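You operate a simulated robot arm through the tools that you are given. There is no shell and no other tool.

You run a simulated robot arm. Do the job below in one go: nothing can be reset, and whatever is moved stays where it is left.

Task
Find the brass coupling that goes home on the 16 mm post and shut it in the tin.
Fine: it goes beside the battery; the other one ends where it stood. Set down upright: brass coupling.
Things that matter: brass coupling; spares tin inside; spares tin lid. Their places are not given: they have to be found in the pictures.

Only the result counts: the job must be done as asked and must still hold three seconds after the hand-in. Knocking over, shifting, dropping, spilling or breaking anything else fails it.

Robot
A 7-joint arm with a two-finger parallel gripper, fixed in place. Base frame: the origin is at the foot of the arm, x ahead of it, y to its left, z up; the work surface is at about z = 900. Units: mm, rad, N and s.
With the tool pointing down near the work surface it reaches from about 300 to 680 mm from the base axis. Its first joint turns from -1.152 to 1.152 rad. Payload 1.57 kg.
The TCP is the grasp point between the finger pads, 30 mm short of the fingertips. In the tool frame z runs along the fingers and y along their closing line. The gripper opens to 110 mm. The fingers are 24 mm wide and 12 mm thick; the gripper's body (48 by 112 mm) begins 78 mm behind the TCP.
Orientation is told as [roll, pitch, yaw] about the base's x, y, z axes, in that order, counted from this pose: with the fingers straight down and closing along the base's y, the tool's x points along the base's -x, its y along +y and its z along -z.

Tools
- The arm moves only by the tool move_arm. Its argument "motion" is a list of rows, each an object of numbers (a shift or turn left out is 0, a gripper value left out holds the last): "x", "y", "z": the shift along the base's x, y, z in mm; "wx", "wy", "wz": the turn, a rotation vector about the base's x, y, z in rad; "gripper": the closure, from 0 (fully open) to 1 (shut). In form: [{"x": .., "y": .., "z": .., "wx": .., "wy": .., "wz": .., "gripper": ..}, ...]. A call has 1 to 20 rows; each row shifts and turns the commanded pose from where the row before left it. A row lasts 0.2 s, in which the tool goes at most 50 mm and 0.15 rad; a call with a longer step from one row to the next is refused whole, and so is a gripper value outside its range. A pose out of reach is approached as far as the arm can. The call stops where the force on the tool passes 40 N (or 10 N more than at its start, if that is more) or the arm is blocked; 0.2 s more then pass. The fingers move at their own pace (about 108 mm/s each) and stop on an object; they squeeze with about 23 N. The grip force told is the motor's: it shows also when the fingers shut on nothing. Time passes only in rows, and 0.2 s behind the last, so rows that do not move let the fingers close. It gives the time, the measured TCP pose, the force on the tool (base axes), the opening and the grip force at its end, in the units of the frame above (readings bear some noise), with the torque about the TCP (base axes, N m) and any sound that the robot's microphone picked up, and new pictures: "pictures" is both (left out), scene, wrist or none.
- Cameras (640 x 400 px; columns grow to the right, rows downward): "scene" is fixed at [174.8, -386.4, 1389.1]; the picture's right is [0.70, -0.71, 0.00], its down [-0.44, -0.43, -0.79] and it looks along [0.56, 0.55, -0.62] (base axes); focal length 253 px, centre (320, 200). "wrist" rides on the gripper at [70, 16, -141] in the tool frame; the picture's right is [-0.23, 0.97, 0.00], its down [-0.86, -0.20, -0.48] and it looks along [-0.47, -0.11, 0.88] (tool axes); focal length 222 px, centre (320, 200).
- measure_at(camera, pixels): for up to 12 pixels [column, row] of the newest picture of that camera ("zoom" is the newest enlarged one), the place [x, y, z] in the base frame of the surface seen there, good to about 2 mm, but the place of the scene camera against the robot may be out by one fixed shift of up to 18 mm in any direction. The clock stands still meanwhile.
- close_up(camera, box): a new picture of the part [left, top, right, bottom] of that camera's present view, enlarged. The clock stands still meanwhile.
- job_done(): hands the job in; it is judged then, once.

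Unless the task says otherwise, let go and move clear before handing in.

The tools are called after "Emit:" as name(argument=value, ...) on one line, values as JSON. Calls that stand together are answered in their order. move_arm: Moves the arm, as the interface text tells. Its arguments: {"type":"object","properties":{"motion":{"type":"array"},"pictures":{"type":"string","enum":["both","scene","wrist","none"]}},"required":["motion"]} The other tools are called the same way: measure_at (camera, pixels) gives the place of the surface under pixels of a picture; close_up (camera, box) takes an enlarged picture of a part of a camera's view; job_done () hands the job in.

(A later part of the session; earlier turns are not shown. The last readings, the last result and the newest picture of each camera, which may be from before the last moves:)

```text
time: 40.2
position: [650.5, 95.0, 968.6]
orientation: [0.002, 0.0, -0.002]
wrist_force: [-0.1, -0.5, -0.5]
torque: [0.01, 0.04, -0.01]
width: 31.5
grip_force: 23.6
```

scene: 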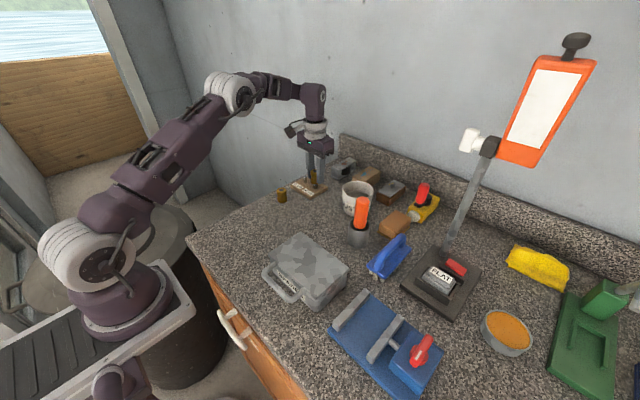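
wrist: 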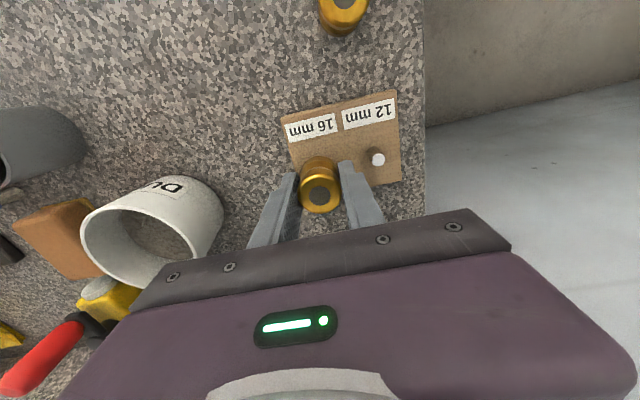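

No force at the height where the first coupling stopped (z 969.4, 16 N then). This one seems to be entering; I'll lower further.

Emit:
move_arm(motion=[{"z": -1}, {"z": -1}, {"z": -1}, {"z": -1}, {}, {}], pictures="none")

Emit:
move_arm(motion=[{"z": -1.5}, {"z": -1.5}, {"z": -1.5}, {"z": -1.5}, {}, {}])

Emit:
close_up(camera="scene", box=[296, 160, 344, 205])

Emit:
measure_at(camera="wrist", pixels=[[320, 195], [319, 195], [321, 195], [320, 194], [320, 196], [318, 196], [322, 196]])

```text
time: 41.6
position: [650.7, 94.9, 965.6]
orientation: [-0.001, 0.001, 0.0]
wrist_force: [0.6, -0.2, -0.1]
torque: [-0.02, 0.01, 0.0]
width: 31.2
grip_force: 22.9
```

```text
time: 43.0
position: [650.6, 95.4, 958.6]
orientation: [-0.001, 0.0, 0.0]
wrist_force: [0.5, -0.7, -0.5]
torque: [0.02, 0.0, 0.0]
width: 31.6
grip_force: 23.1
```

scene: 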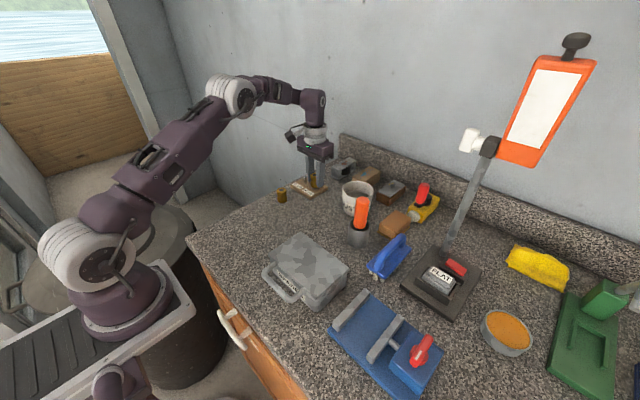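
wrist: 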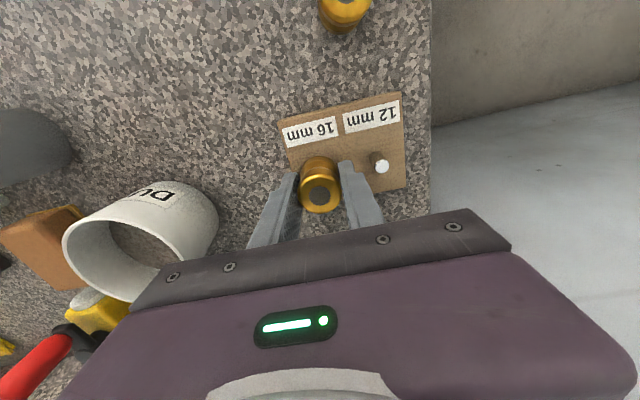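

```text
8.89 times, centred on (320, 182) of scene
```

zoom: 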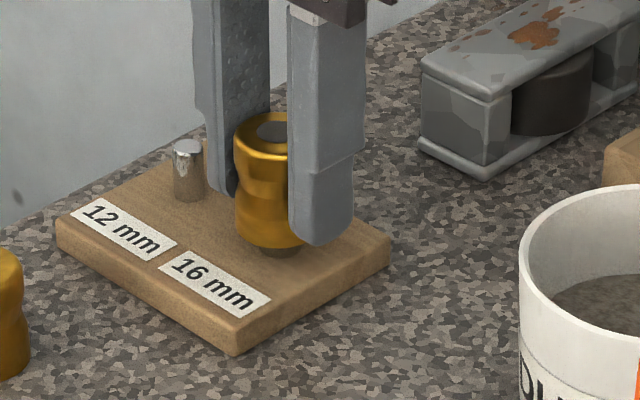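

```text
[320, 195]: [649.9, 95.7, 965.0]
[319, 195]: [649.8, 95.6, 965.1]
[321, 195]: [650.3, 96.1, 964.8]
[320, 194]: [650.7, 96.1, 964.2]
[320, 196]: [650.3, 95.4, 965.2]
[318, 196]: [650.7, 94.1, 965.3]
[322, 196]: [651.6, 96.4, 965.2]
```

It's sliding over the post (top now 965, 12 mm down). I'll lower on to check that it goes home at the board.

Emit:
move_arm(motion=[{"z": -1.5}, {"z": -1.5}, {"z": -1.5}, {"z": -1.5}, {"z": -1.5}, {"z": -1.0}, {}, {}], pictures="none")

Emit:
move_arm(motion=[{"z": -0.7}, {"z": -0.7}, {"z": -0.5}, {}, {}])

Emit:
measure_at(camera="wrist", pixels=[[320, 195], [319, 195], [321, 195], [320, 194], [320, 196]])

```text
time: 44.8
position: [650.1, 95.2, 951.0]
orientation: [-0.001, 0.001, -0.001]
wrist_force: [0.0, -0.2, -1.2]
torque: [0.01, 0.01, 0.01]
width: 31.2
grip_force: 23.0
```

```text
time: 46.0
position: [650.2, 95.8, 948.2]
orientation: [0.0, 0.0, 0.001]
wrist_force: [-0.7, 0.2, -0.2]
torque: [0.05, -0.05, 0.0]
width: 31.7
grip_force: 22.5
```

scene: 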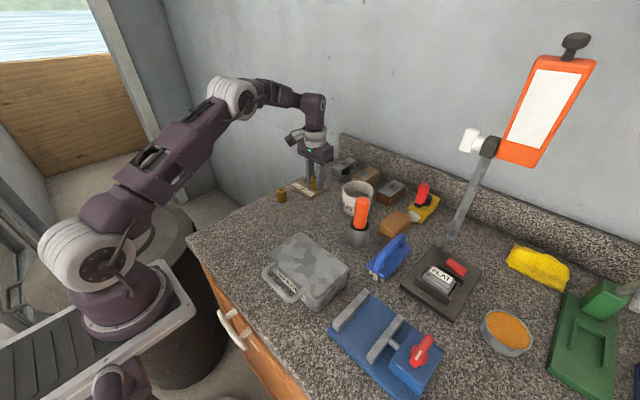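
wrist: 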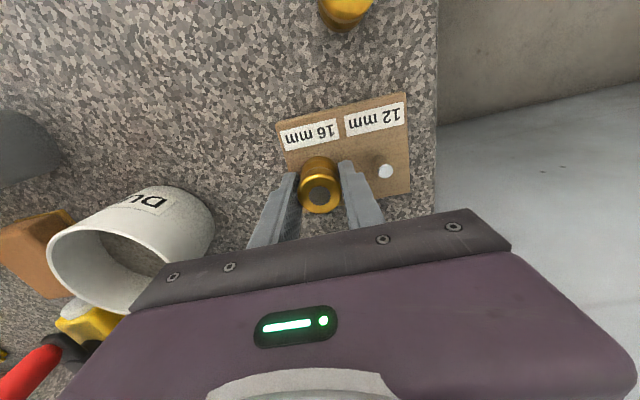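

```text
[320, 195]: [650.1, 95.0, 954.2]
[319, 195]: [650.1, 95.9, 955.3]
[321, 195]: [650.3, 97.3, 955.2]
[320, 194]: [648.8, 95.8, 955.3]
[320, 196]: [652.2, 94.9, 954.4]
```

Top reads 954.9 at the board: this coupling goes home on the 16 mm post, so it's the right one. I'll leave it on the post for now, release, and go to look at the tin.

Emit:
move_arm(motion=[{"gripper": 0.65}, {"gripper": 0.6}, {}, {}, {"z": 15}, {"z": 25}, {"z": 40}, {"z": 40}, {"z": 40}, {}], pictures="wrist")

Emit:
move_arm(motion=[{"x": -40, "y": -26}, {"x": -40, "y": -27}, {"x": -40, "y": -27}, {"x": -40, "y": -27}, {"x": -40, "y": -27}, {"x": -40, "y": -27}, {"x": -40, "y": -27}, {"x": -40, "y": -27, "z": -10}, {"z": -12}, {}])

```text
time: 48.2
position: [650.3, 95.4, 1087.7]
orientation: [0.0, 0.001, -0.003]
wrist_force: [-0.3, -0.1, -0.2]
torque: [-0.01, 0.02, 0.01]
width: 43.9
grip_force: 0.1
out of reach, approached as far as the arm can: row 9
```

wrist: 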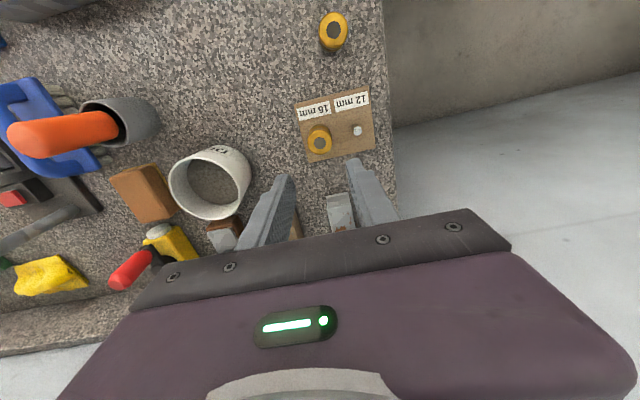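

```text
time: 50.4
position: [651.4, 95.2, 1076.0]
orientation: [-0.002, -0.001, -0.001]
wrist_force: [-0.3, 0.1, 0.0]
torque: [-0.04, 0.0, -0.01]
width: 43.9
grip_force: 0.0
out of reach, approached as far as the arm can: row 1, 2, 3, 4, 5, 6, 7, 8
```

scene: 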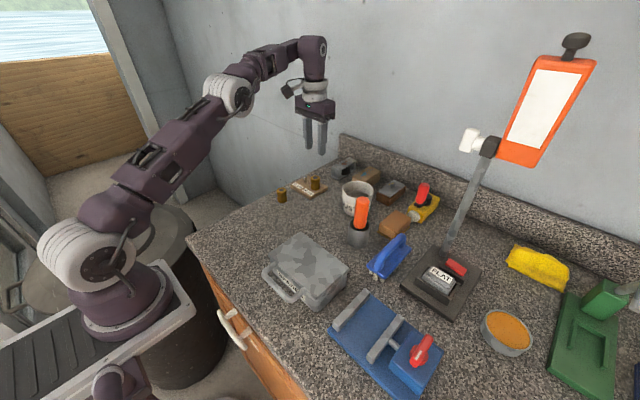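
wrist: 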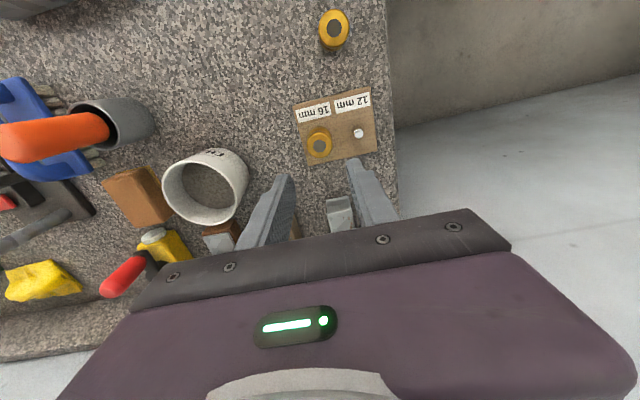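

The arm hit its reach limit at height and stayed; the coupling stands on the post at (319,145). I'll go lower first, then across.

Emit:
move_arm(motion=[{"z": -20}, {"x": -20, "y": -10}, {"x": -20, "y": -10}, {}], pictures="none")

```text
time: 51.4
position: [610.6, 75.0, 1056.4]
orientation: [-0.001, 0.0, 0.0]
wrist_force: [0.2, 0.0, 0.4]
torque: [0.0, 0.01, 0.0]
width: 43.9
grip_force: 0.1
```

Moving works again. On to the viewing position over the tin.

Emit:
move_arm(motion=[{"x": -40, "y": -24}, {"x": -40, "y": -26}, {"x": -40, "y": -28}, {"x": -40, "y": -29}, {"x": -40, "y": -29, "z": 10}, {"x": -40, "y": -29, "z": 10}, {"x": -40, "y": -29, "z": 10}, {}])

```text
refused: row 5 steps farther than a row can; nothing moved
```

Emit:
move_arm(motion=[{"x": -35, "y": -24}, {"x": -35, "y": -24}, {"x": -35, "y": -24}, {"x": -35, "y": -24}, {"x": -35, "y": -24, "z": 8}, {"x": -35, "y": -24, "z": 8}, {"x": -35, "y": -24, "z": 8}, {"x": -35, "y": -24, "z": 8}, {}])

```text
time: 53.4
position: [330.8, -115.9, 1086.8]
orientation: [0.001, 0.001, -0.001]
wrist_force: [0.1, -0.8, -0.1]
torque: [0.0, 0.01, 0.03]
width: 43.9
grip_force: 0.1
```

scene: 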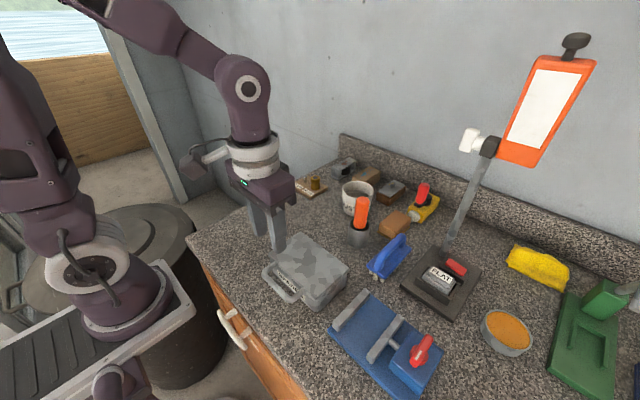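
wrist: 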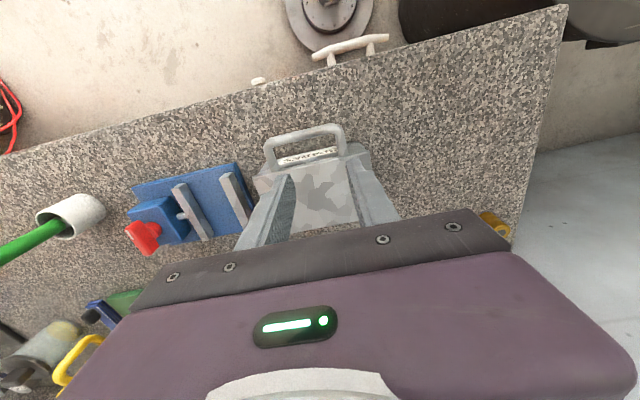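

Emit:
close_up(camera="wrist", box=[232, 110, 408, 240])

Emit:
measure_at(camera="wrist", pixels=[[304, 130], [285, 135], [325, 127], [267, 150], [345, 142], [274, 166], [349, 150], [318, 185], [368, 160], [257, 182], [380, 190], [310, 158]])

Emit:
close_up(camera="scene", box=[256, 230, 352, 315])

```text
3.08 times, centred on (320, 175) of wrist
```

zoom: 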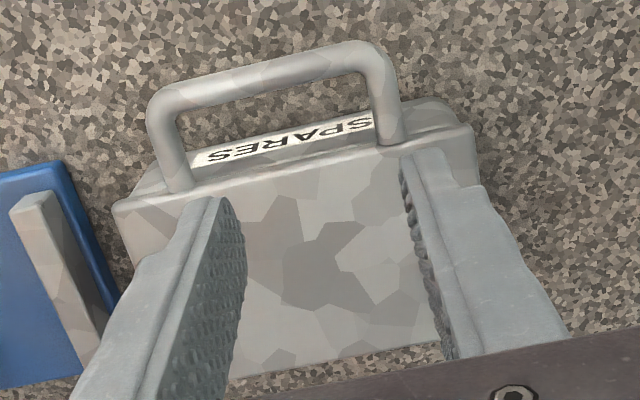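

```text
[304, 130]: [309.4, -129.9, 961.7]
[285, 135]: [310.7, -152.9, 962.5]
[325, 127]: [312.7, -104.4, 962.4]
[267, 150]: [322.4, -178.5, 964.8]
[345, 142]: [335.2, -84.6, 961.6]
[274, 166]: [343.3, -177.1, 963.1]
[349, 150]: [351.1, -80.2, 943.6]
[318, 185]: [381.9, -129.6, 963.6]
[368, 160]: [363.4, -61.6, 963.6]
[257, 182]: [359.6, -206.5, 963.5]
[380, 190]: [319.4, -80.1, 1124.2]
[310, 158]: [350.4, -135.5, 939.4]
```

```text
4.71 times, centred on (304, 272) of scene
```

zoom: 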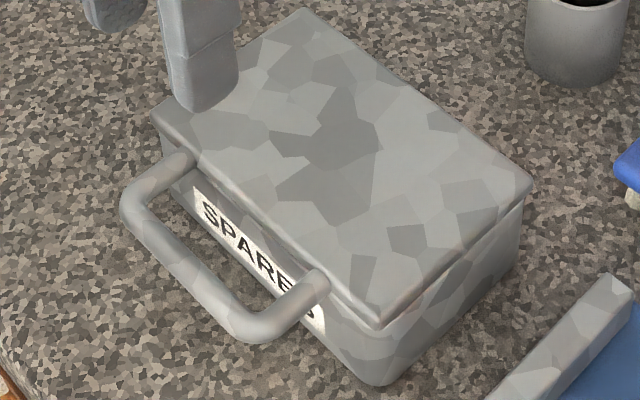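

The handle bar at (301,135) sits on the lid's front edge, so the lid hinges at the back (+x side). I'll measure the bar, its legs and the lid's corners more exactly.

Emit:
measure_at(camera="wrist", pixels=[[301.5, 135.4], [280, 140.5], [324, 130.8], [301.5, 131.5], [302.5, 139], [272, 155], [342, 145], [290, 138], [313, 133], [347, 157], [276, 170], [312, 172]])

Emit:
measure_at(camera="scene", pixels=[[300.4, 233.5], [271, 254.5], [316, 296.5], [347, 270], [324, 250], [330, 282], [349.5, 272], [349, 276], [348, 285], [336, 288], [334, 283], [316, 302]])

```text
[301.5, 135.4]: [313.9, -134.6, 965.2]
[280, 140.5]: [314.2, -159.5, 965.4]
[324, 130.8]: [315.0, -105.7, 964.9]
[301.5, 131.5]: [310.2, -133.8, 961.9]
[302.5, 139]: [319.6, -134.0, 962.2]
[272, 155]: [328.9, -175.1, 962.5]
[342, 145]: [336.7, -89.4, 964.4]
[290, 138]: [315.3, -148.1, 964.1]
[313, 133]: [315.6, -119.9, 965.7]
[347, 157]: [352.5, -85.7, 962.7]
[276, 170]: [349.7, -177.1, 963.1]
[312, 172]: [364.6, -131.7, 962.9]
```

```text
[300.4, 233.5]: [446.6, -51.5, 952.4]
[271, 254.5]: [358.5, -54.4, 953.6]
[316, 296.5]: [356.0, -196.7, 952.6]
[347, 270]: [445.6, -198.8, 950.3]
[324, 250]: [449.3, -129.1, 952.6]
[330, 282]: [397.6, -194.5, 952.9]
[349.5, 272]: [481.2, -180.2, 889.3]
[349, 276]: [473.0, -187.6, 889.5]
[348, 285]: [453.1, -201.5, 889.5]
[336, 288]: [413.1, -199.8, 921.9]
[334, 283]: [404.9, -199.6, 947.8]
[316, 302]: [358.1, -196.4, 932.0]
```

The lid spans x 354–445, y −65…−210 at z 963; the bar centre is at (314.7, −132, 959), running along y. I'll turn the gripper 90° so the fingers close along x, above the bar.

Emit:
move_arm(motion=[{"wz": 0.143, "x": -1.5, "y": -1.4}, {"wz": 0.143, "x": -1.5, "y": -1.4}, {"wz": 0.143, "x": -1.5, "y": -1.4}, {"wz": 0.143, "x": -1.5, "y": -1.4}, {"wz": 0.143, "x": -1.5, "y": -1.4}, {"wz": 0.143, "x": -1.5, "y": -1.4}, {"wz": 0.143, "x": -1.5, "y": -1.4}, {"wz": 0.143, "x": -1.5, "y": -1.4}, {"wz": 0.143, "x": -1.5, "y": -1.4}, {"wz": 0.143, "x": -1.5, "y": -1.4}, {"wz": 0.141, "x": -1, "y": -1.5}, {}])

```text
time: 56.0
position: [313.6, -132.4, 1088.4]
orientation: [0.0, 0.0, 1.572]
wrist_force: [0.7, -0.5, 0.1]
torque: [0.01, -0.02, -0.01]
width: 43.8
grip_force: 0.0
```

scene: 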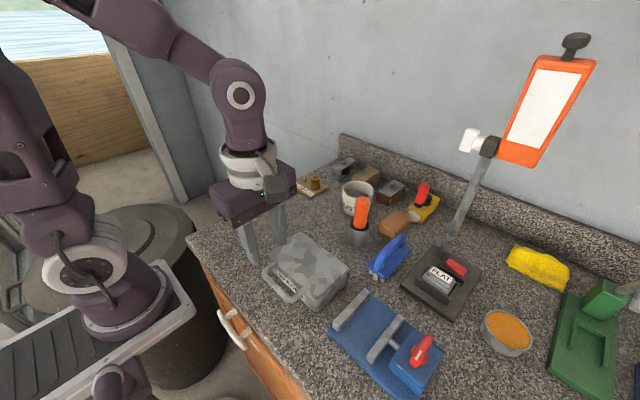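
wrist: 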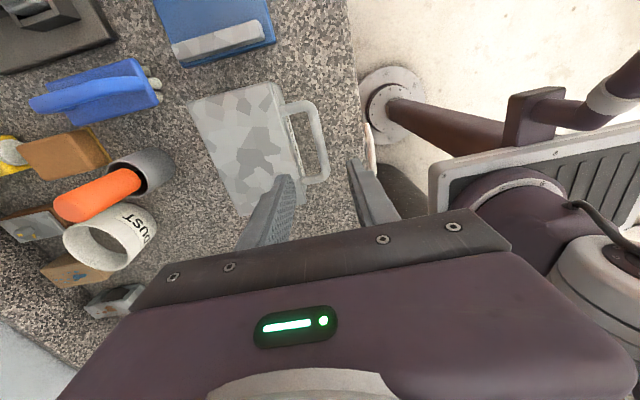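

Rotation worked. I'll measure the bar (318,145) and the lid corners from this angle.

Emit:
close_up(camera="wrist", box=[180, 70, 356, 230])

Emit:
measure_at(camera="wrist", pixels=[[312, 120], [316, 140], [320, 155], [324, 172], [300, 104], [314, 180], [192, 104], [275, 87], [238, 212], [282, 120], [290, 150], [215, 160]])

```text
2.50 times, centred on (268, 150) of wrist
```

zoom: 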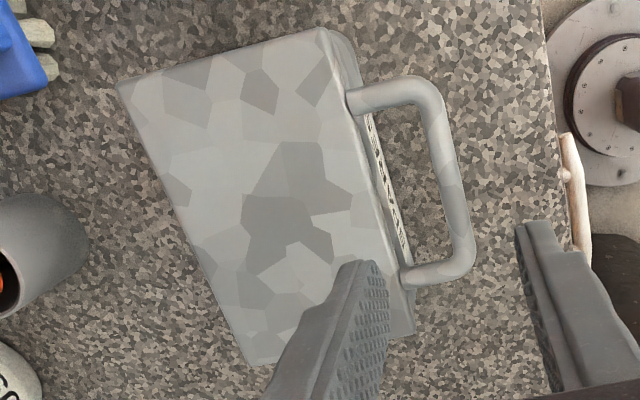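

```text
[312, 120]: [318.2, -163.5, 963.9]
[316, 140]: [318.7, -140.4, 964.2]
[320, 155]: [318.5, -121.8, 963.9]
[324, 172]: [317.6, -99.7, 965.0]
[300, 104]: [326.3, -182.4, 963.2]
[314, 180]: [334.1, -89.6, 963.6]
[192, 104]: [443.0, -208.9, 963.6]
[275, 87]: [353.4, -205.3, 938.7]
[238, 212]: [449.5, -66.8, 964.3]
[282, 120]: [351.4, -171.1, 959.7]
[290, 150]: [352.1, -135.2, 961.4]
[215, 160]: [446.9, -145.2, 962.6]
```

Bar centre confirmed at about x 314.5; lid x 352–447. I'll narrow the fingers to 34 mm and lower toward the bar.

Emit:
move_arm(motion=[{"gripper": 0.69, "z": -20}, {"z": -30}, {"z": -20}, {}, {}])

Emit:
close_up(camera="wrist", box=[220, 80, 420, 230])

Emit:
close_up(camera="scene", box=[220, 200, 348, 310])

```text
time: 57.2
position: [314.9, -130.5, 1018.3]
orientation: [-0.001, 0.001, 1.57]
wrist_force: [-0.5, 0.6, -0.3]
torque: [0.01, -0.01, 0.0]
width: 34.1
grip_force: 0.0
```

scene: 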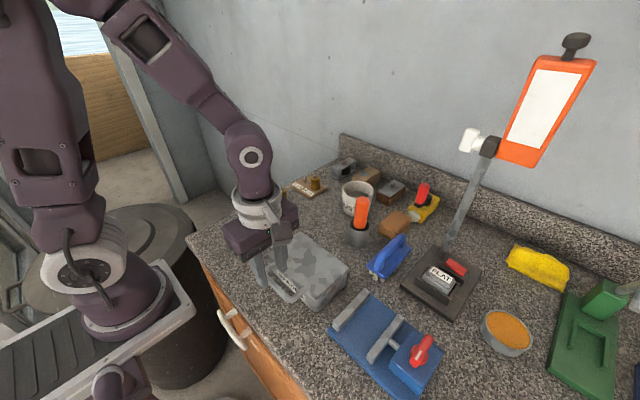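
wrist: 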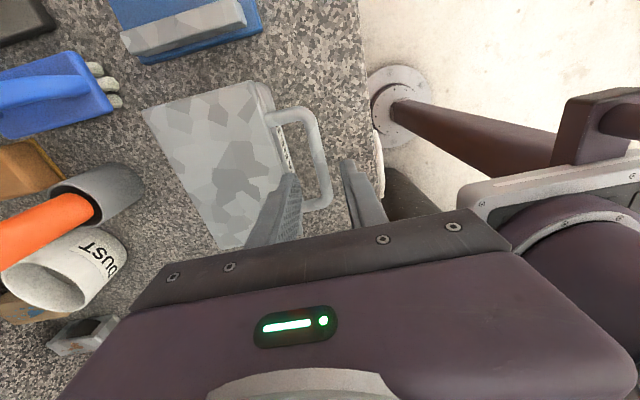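

```text
2.67 times, centred on (320, 155) of wrist
```

zoom: 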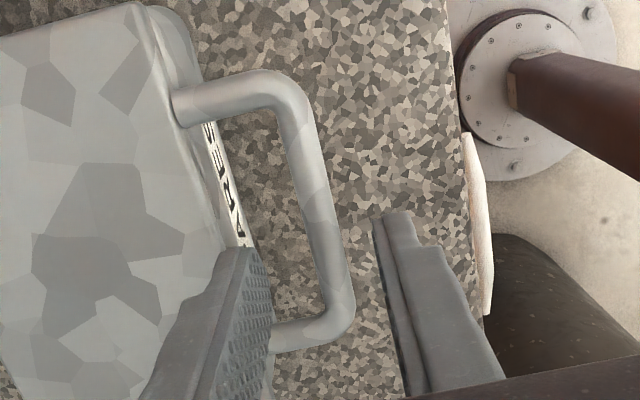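

```text
3.64 times, centred on (284, 255) of scene
```

zoom: 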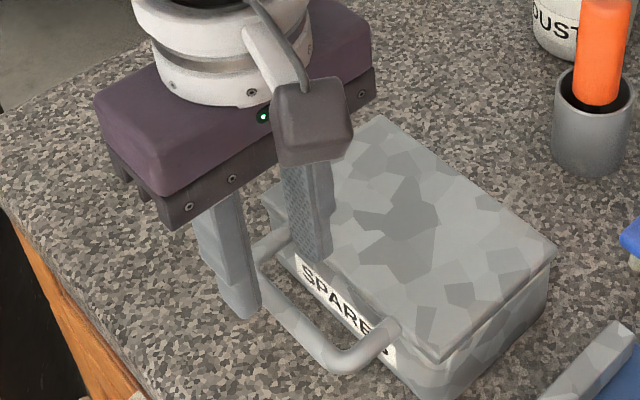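

Fingers straddle the bar as planned. I'll lower to TCP z 976 (tips at 946) and close.

Emit:
move_arm(motion=[{"z": -12}, {"z": -10}, {"z": -10}, {"z": -10}, {}, {}])

Emit:
close_up(camera="wrist", box=[220, 80, 420, 230])

```text
time: 58.6
position: [313.3, -131.6, 975.8]
orientation: [-0.001, 0.0, 1.573]
wrist_force: [1.1, -0.1, -0.5]
torque: [0.01, -0.03, 0.03]
width: 34.1
grip_force: 0.1
```

scene: 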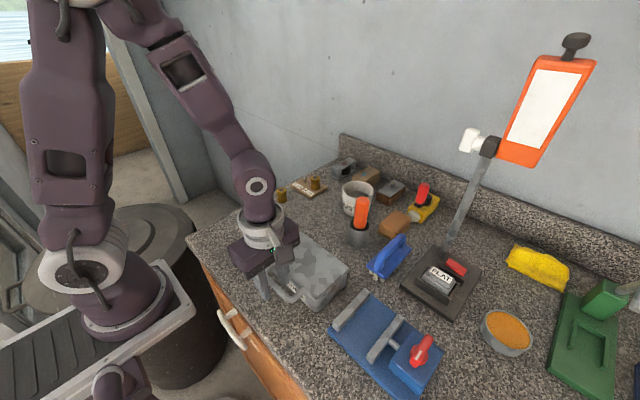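
wrist: 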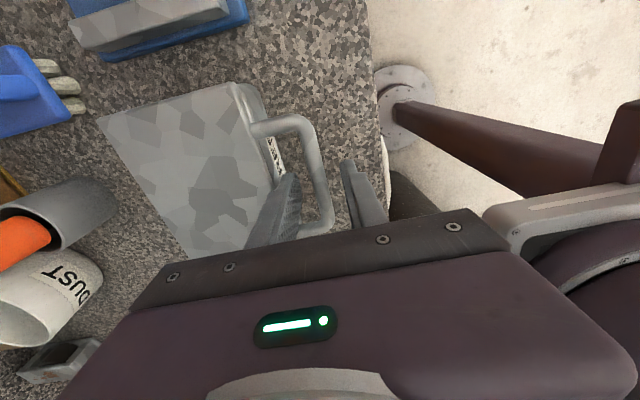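

```text
2.67 times, centred on (320, 155) of wrist
```

zoom: 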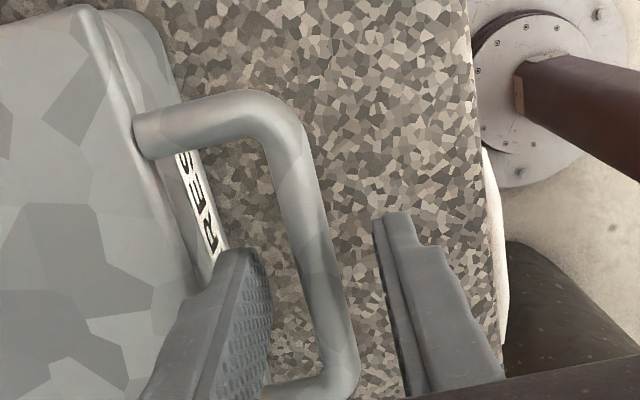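

The bar is centred between the fingers. I'll close on it.

Emit:
move_arm(motion=[{"gripper": 0.8}, {"gripper": 0.9}, {"gripper": 1}, {"gripper": 1}, {}])

```text
time: 59.8
position: [313.1, -130.8, 976.0]
orientation: [0.001, 0.0, 1.57]
wrist_force: [3.2, 2.8, 0.1]
torque: [-0.04, -0.06, 0.33]
width: 11.8
grip_force: 23.2
```

scene: 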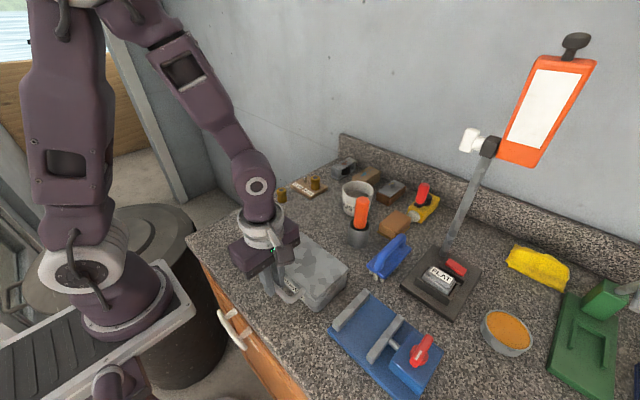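
wrist: 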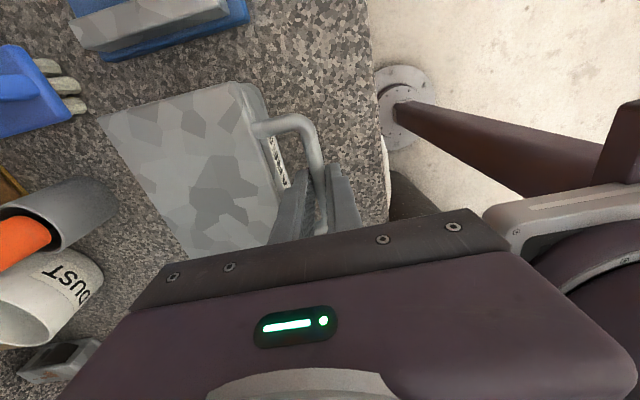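

Bar held at 11.8 mm. I'll test the lift with a few millimetres and watch the force.

Emit:
move_arm(motion=[{"wz": 0.01}, {"z": 2}, {"z": 2}, {"z": 2}, {}])

Emit:
close_up(camera="scene", box=[250, 225, 362, 315])

```text
time: 61.0
position: [313.9, -130.6, 981.5]
orientation: [0.0, -0.001, 1.579]
wrist_force: [-2.3, 0.6, 0.3]
torque: [0.13, 0.05, 0.13]
width: 11.7
grip_force: 23.0
```

scene: 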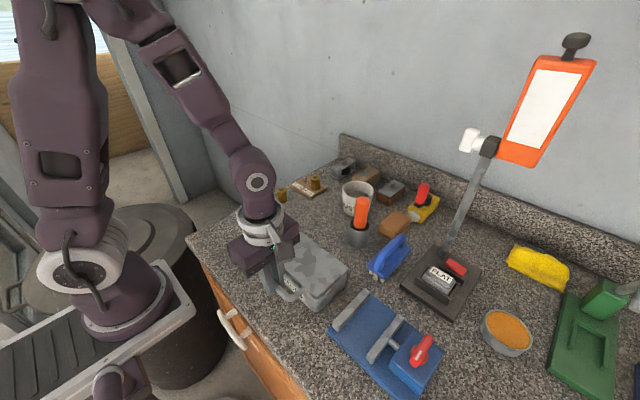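
wrist: 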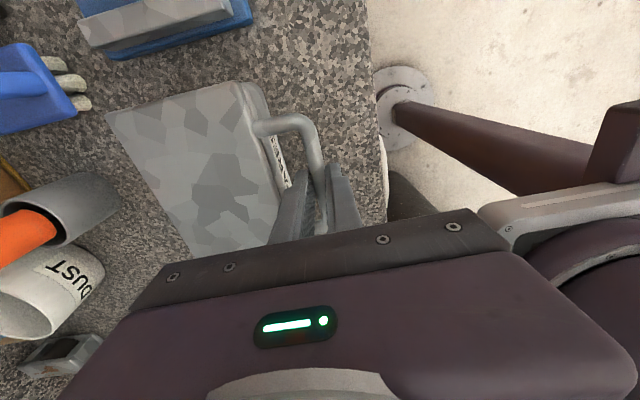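

```text
4.44 times, centred on (306, 270) of scene
```

zoom: 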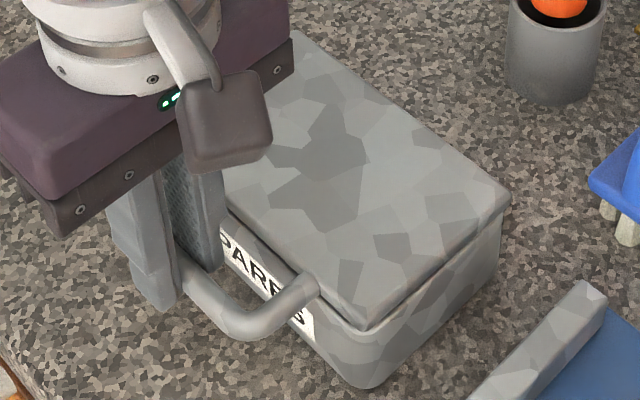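

Force is nearly nil. I'll check whether the lid's front edge rose.

Emit:
measure_at(camera="wrist", pixels=[[245, 125], [230, 120], [200, 150], [150, 130], [120, 120], [185, 210], [290, 120], [210, 190]])

Emit:
measure_at(camera="scene", pixels=[[325, 291], [316, 296], [330, 270], [347, 270], [305, 245], [375, 200], [300, 294], [320, 305]])

```text
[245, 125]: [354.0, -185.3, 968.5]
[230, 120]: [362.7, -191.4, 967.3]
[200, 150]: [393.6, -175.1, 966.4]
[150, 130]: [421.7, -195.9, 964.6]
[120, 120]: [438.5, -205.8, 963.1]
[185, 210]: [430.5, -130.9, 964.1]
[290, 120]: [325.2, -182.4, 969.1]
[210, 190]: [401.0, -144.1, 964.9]
```

```text
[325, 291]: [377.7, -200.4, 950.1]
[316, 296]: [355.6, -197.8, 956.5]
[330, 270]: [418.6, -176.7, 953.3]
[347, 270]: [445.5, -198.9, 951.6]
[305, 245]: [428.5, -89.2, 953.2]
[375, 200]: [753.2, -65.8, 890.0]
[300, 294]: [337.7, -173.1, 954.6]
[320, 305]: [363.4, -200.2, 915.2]
```

The lid's front edge rose (z 968.5 at x 354, 963 at x 440): it hinges at the back edge. I'll follow the arc in steps.

Emit:
move_arm(motion=[{"x": 0.8, "z": 9.9}, {"x": 1.6, "z": 9.9}, {"x": 2.3, "z": 9.7}, {"x": 3.0, "z": 9.5}, {"x": 3.8, "z": 9.2}, {}])

Emit:
close_up(camera="scene", box=[250, 215, 362, 315])

```text
time: 62.4
position: [324.5, -131.7, 1029.7]
orientation: [0.0, 0.0, 1.579]
wrist_force: [-4.0, 1.9, 0.1]
torque: [0.05, 0.05, 0.09]
width: 11.5
grip_force: 22.7
```

scene: 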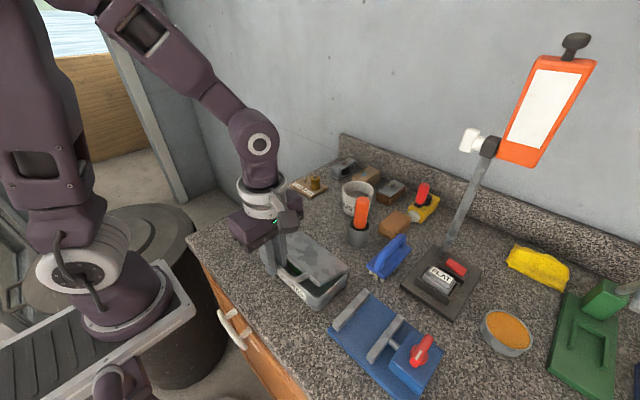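
wrist: 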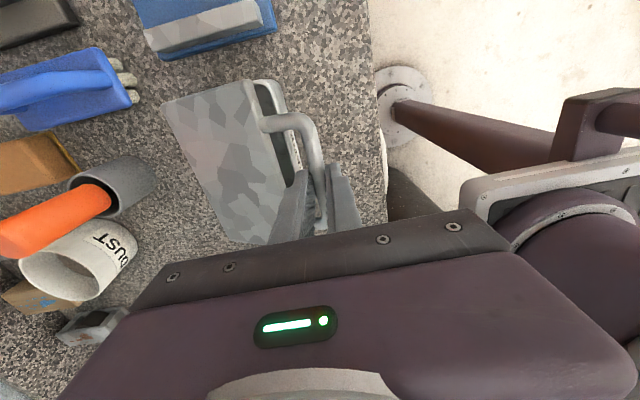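

```text
4.00 times, centred on (306, 265) of scene
```

zoom: 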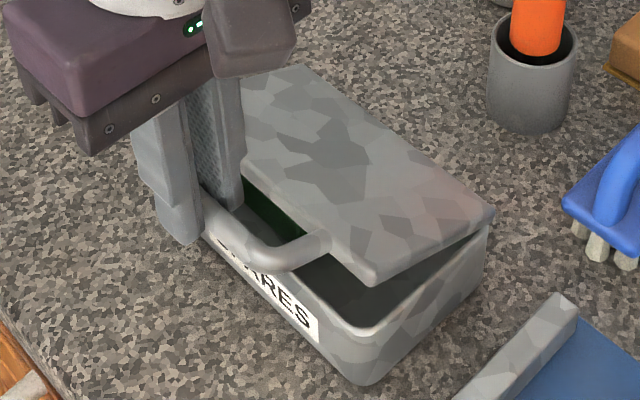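

The lid opens smoothly with small forces (Fx −4 N). Continuing the arc.

Emit:
move_arm(motion=[{"x": 4.2, "z": 9.0}, {"x": 4.9, "z": 8.6}, {"x": 5.6, "z": 8.2}, {"x": 6.3, "z": 7.7}, {"x": 6.9, "z": 7.2}, {"x": 7.4, "z": 6.8}, {}])

Emit:
close_up(camera="scene", box=[250, 195, 378, 315])

```text
time: 64.0
position: [361.3, -132.1, 1077.8]
orientation: [-0.001, 0.0, 1.58]
wrist_force: [-4.6, -1.1, 3.3]
torque: [-0.05, 0.09, 0.01]
width: 11.5
grip_force: 23.5
```

scene: 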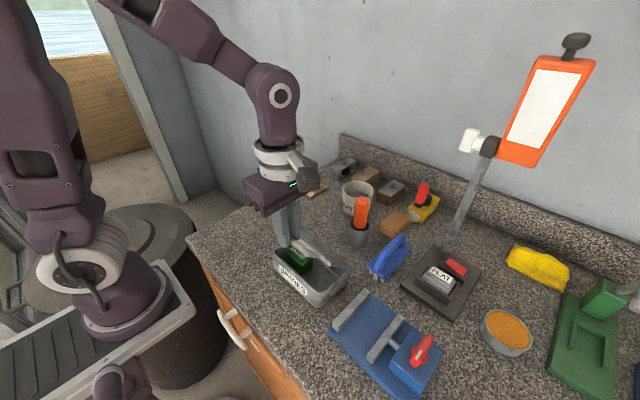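
wrist: 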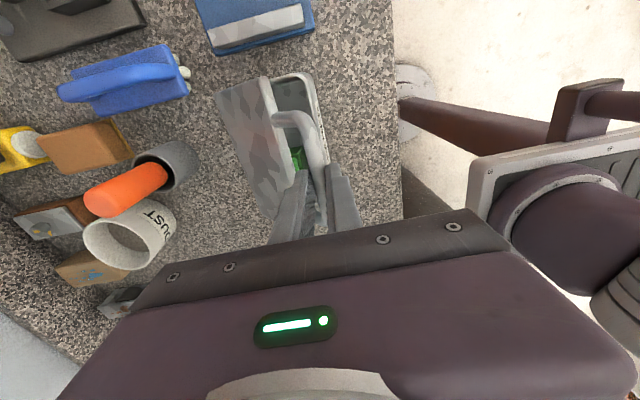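

```text
3.33 times, centred on (314, 255) of scene
```

zoom: 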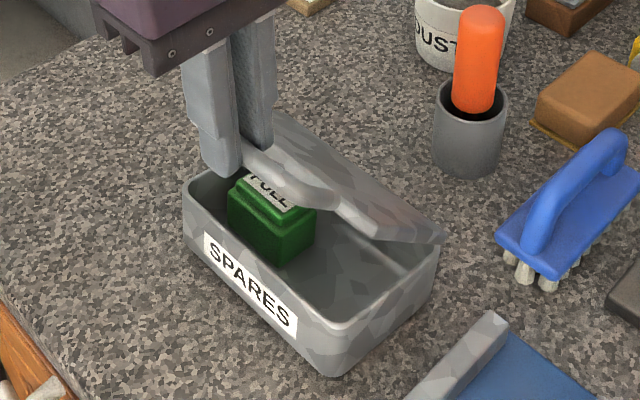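

The green battery sits in the left (+y) half; the −y half is free. I'll keep opening.

Emit:
move_arm(motion=[{"x": 7.8, "z": 6.1}, {"x": 8.3, "z": 5.5}, {"x": 8.7, "z": 4.9}, {"x": 9.0, "z": 4.3}, {"x": 9.3, "z": 3.5}, {"x": 9.6, "z": 2.8}, {"x": 9.7, "z": 2.2}, {}])

Emit:
close_up(camera="scene", box=[250, 195, 378, 315])

```text
time: 65.8
position: [424.2, -132.4, 1106.3]
orientation: [0.001, 0.001, 1.581]
wrist_force: [-1.6, -2.4, 2.6]
torque: [-0.18, 0.02, 0.01]
width: 11.6
grip_force: 22.7
```

scene: 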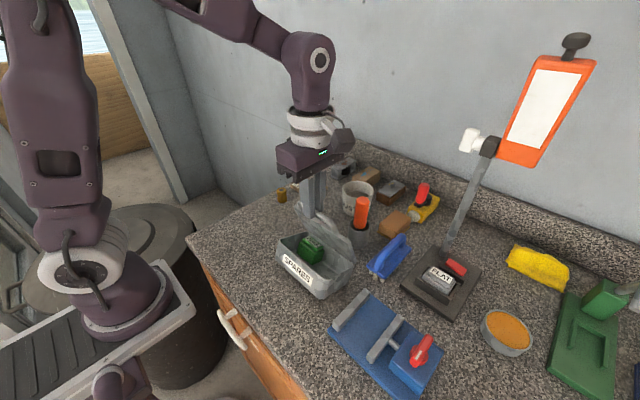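
wrist: 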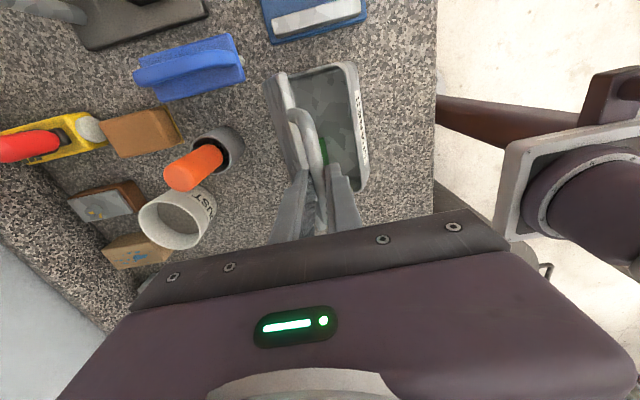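

```text
3.33 times, centred on (314, 255) of scene
```

zoom: 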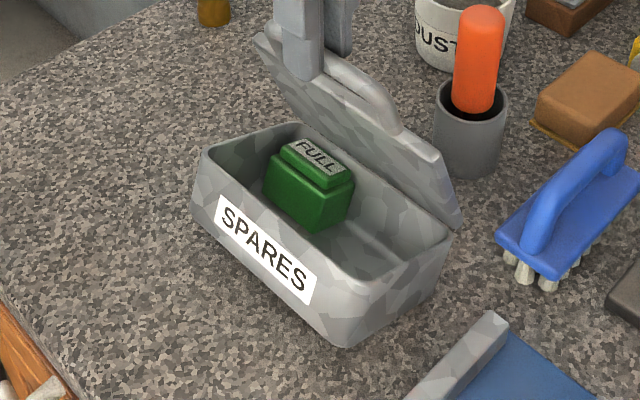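

Comparing pictures, the tin's front corner moved (from about (318,308) to (321,298)). I need to measure the tin now to see whether it slid or tipped.

Emit:
measure_at(camera="scene", pixels=[[322, 296], [322, 300], [300, 271], [300, 280], [281, 258], [318, 275], [348, 268], [276, 243], [318, 285], [310, 243], [285, 268], [325, 292]])

Emit:
measure_at(camera="wrist", pixels=[[360, 110], [358, 70], [365, 170], [335, 100], [345, 180], [290, 78], [370, 150], [325, 152], [355, 72], [310, 120]])

Emit:
close_up(camera="wrist", box=[250, 40, 410, 220])

```text
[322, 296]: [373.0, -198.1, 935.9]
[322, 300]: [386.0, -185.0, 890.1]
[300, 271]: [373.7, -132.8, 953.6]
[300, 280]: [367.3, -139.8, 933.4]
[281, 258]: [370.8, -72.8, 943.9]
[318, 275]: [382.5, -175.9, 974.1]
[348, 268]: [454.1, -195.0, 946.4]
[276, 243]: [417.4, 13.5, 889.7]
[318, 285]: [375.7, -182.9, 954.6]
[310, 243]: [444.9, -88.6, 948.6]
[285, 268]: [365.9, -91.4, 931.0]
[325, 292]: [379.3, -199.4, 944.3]
```

```text
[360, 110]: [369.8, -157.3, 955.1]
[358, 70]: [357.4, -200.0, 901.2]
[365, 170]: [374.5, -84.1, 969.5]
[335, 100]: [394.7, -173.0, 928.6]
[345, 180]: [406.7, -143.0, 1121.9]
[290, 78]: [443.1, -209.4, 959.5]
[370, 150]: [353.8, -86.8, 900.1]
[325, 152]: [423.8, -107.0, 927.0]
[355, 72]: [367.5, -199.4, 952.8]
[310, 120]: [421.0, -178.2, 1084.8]
```

```text
2.22 times, centred on (330, 130) of wrist
```

zoom: 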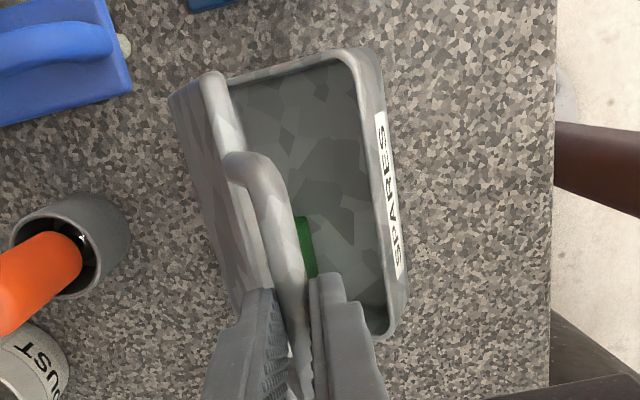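

The tin's front bottom reads z ≈ 945, so the tin has tipped backward with the lid: the hinge resists beyond roughly 55–60°. I'll back along the arc slowly to set the tin level again.

Emit:
move_arm(motion=[{"x": -4.9, "z": -1.0}, {"x": -4.8, "z": -1.2}, {"x": -4.8, "z": -1.3}, {"x": -4.8, "z": -1.5}, {"x": -4.7, "z": -1.7}, {"x": -4.6, "z": -1.8}, {"x": -4.5, "z": -2.1}, {"x": -4.5, "z": -2.2}, {"x": -4.4, "z": -2.4}, {"x": -4.3, "z": -2.5}, {}])

Emit:
close_up(camera="scene", box=[250, 195, 378, 315])

```text
time: 68.2
position: [377.3, -131.1, 1088.7]
orientation: [0.001, -0.001, 1.58]
wrist_force: [-3.9, 1.5, 2.8]
torque: [0.17, 0.05, 0.05]
width: 11.4
grip_force: 23.0
```

scene: 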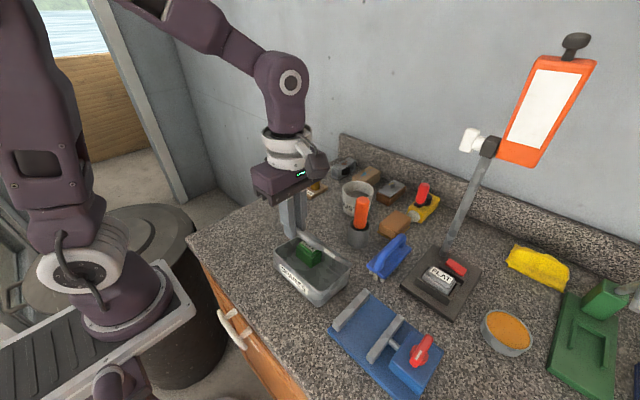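
wrist: 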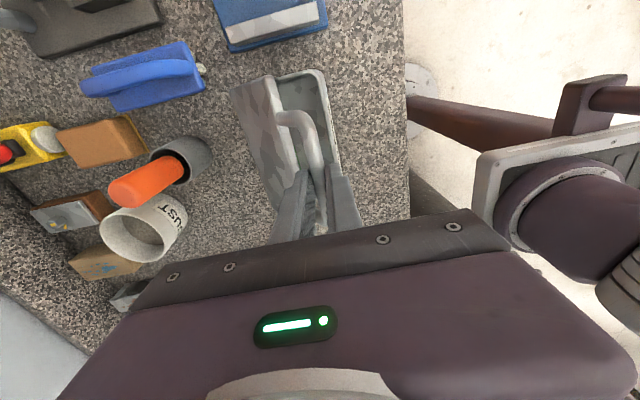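

```text
3.33 times, centred on (314, 255) of scene
```

zoom: 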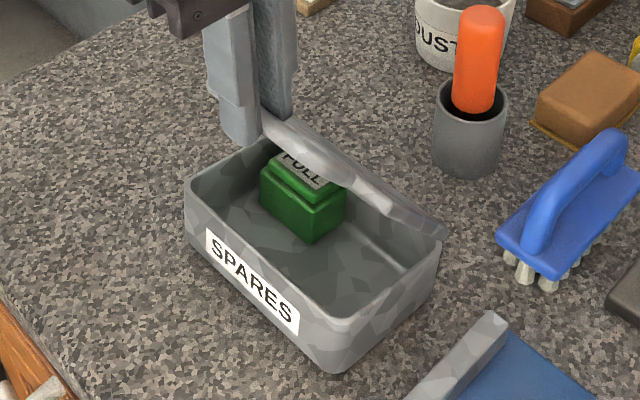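

The battery has slid toward the back of the tin. I'll measure tin, lid and battery now to judge level and angle.

Emit:
measure_at(camera="scene", pixels=[[318.5, 306], [318.5, 309], [314, 295], [317.5, 291], [273, 251], [279, 270], [296, 276], [346, 269], [330, 255], [311, 246], [305, 252], [312, 262]])

Emit:
close_up(camera="wrist", box=[220, 50, 370, 230])

Emit:
measure_at(camera="wrist", pixels=[[322, 72], [300, 76], [333, 130], [325, 100], [290, 100], [272, 80], [240, 90], [250, 110], [315, 120], [310, 90], [262, 150]])

```text
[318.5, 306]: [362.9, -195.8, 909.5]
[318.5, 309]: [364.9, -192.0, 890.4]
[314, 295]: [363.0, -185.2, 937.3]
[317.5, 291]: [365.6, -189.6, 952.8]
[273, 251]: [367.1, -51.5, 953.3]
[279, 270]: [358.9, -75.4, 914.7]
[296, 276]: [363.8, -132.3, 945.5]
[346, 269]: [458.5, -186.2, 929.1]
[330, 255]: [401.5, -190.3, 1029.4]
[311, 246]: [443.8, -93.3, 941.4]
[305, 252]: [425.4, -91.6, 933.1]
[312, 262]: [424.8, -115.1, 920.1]
```

```text
2.22 times, centred on (295, 140) of wrist
```

zoom: 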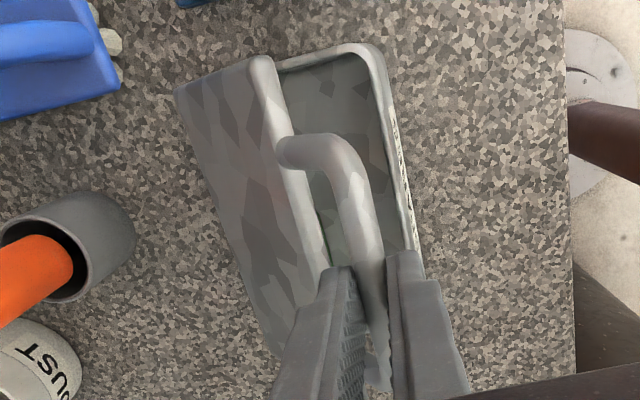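

```text
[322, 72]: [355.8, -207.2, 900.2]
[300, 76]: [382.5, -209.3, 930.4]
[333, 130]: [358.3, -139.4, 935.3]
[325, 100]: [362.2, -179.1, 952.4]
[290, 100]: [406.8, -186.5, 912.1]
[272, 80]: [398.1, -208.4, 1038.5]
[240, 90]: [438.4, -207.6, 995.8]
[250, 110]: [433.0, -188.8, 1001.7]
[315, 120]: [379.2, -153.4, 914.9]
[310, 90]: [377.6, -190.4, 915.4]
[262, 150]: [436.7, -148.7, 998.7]
```

The front rim still reads slightly high. I'll back further along the arc and re-measure.

Emit:
move_arm(motion=[{"x": -4.2, "z": -2.7}, {"x": -4.1, "z": -2.8}, {"x": -3.9, "z": -3.0}, {"x": -3.9, "z": -3.1}, {"x": -3.7, "z": -3.4}, {"x": -3.7, "z": -3.4}, {"x": -3.5, "z": -3.6}, {"x": -3.4, "z": -3.6}, {}, {}])

Emit:
close_up(camera="scene", box=[250, 195, 378, 315])

Emit:
measure_at(camera="scene", pixels=[[318, 308], [318, 311], [317, 305], [317.5, 293], [272, 253], [279, 270], [346, 269], [330, 265], [311, 246], [305, 252], [312, 262], [340, 272]])

```text
time: 70.4
position: [346.7, -131.6, 1063.5]
orientation: [0.001, 0.0, 1.58]
wrist_force: [2.1, 0.4, -2.3]
torque: [-0.08, -0.03, 0.04]
width: 11.4
grip_force: 22.6
```

scene: 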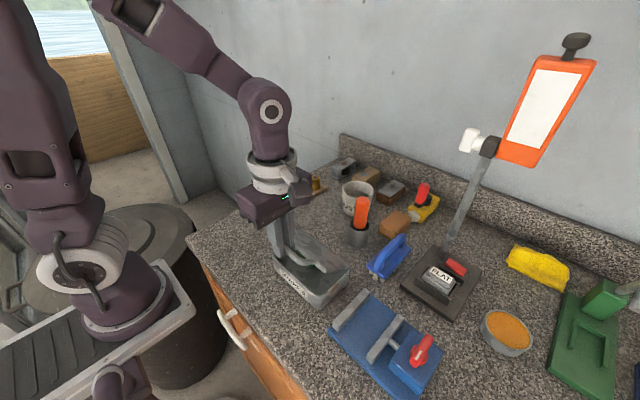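
wrist: 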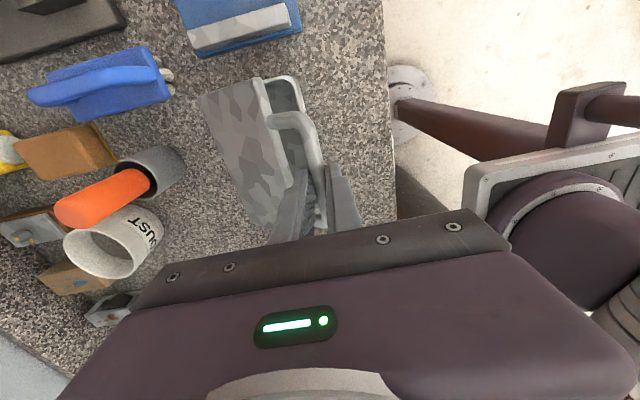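

```text
3.33 times, centred on (314, 255) of scene
```

zoom: 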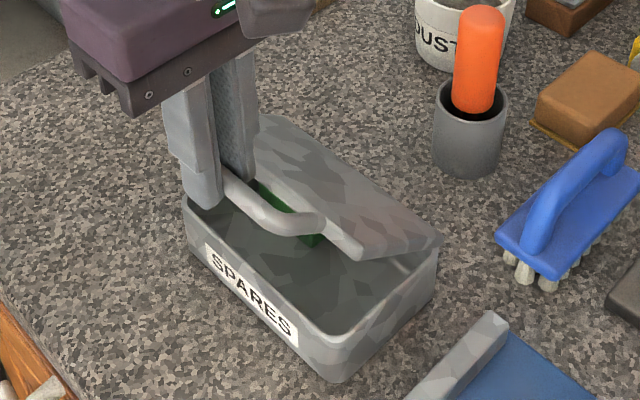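

```text
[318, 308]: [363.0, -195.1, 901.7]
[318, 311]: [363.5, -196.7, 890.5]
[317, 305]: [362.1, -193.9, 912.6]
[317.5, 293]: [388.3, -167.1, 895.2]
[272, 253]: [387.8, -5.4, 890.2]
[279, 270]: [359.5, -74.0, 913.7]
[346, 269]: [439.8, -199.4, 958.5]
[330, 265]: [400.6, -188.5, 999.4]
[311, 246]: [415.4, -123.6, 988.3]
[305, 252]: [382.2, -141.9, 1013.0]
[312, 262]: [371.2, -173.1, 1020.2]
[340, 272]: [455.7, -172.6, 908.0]
```

The tin is flat again (front bottom at z ≈ 912 scene-corrected, i.e. on the table), shifted perhaps 5 mm. I'll measure the lid surface now to work out the true hinge line and angle.

Emit:
close_up(camera="wrist", box=[190, 60, 360, 250])

Emit:
measure_at(camera="wrist", pixels=[[205, 100], [225, 95], [250, 88], [262, 100], [240, 120], [220, 130], [230, 160], [250, 150], [270, 130], [250, 200], [268, 180], [280, 160]])

Emit:
measure_at(camera="wrist", pixels=[[256, 82], [258, 95], [290, 82], [298, 90], [303, 110], [285, 110], [300, 130], [260, 80], [245, 82], [200, 96], [310, 128], [320, 160]])

```text
2.11 times, centred on (275, 155) of wrist
```

zoom: 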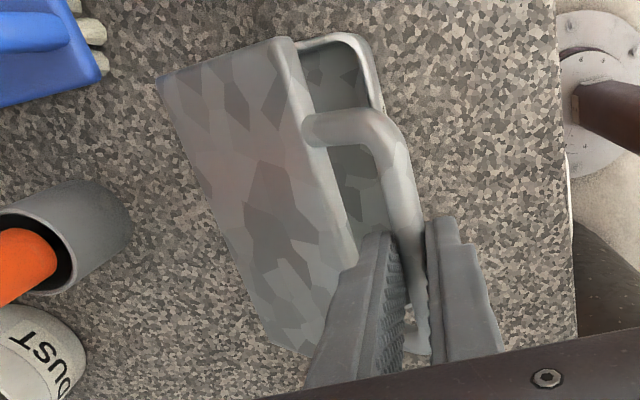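

```text
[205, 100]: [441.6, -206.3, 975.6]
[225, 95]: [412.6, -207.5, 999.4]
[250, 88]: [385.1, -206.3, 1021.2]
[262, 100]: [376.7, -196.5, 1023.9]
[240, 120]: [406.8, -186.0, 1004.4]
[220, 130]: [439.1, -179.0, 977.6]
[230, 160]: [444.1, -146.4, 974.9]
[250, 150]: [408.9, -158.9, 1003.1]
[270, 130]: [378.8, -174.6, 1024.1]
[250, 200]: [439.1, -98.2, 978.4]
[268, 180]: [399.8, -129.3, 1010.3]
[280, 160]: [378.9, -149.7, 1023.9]
```

```text
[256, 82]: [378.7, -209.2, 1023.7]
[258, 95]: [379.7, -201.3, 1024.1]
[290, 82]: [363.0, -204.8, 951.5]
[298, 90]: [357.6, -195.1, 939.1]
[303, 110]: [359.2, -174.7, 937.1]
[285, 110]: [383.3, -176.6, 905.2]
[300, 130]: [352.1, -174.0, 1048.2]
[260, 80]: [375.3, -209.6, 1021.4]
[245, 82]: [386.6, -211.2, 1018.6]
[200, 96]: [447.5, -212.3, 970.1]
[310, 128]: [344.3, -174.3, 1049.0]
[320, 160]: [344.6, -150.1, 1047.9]
```

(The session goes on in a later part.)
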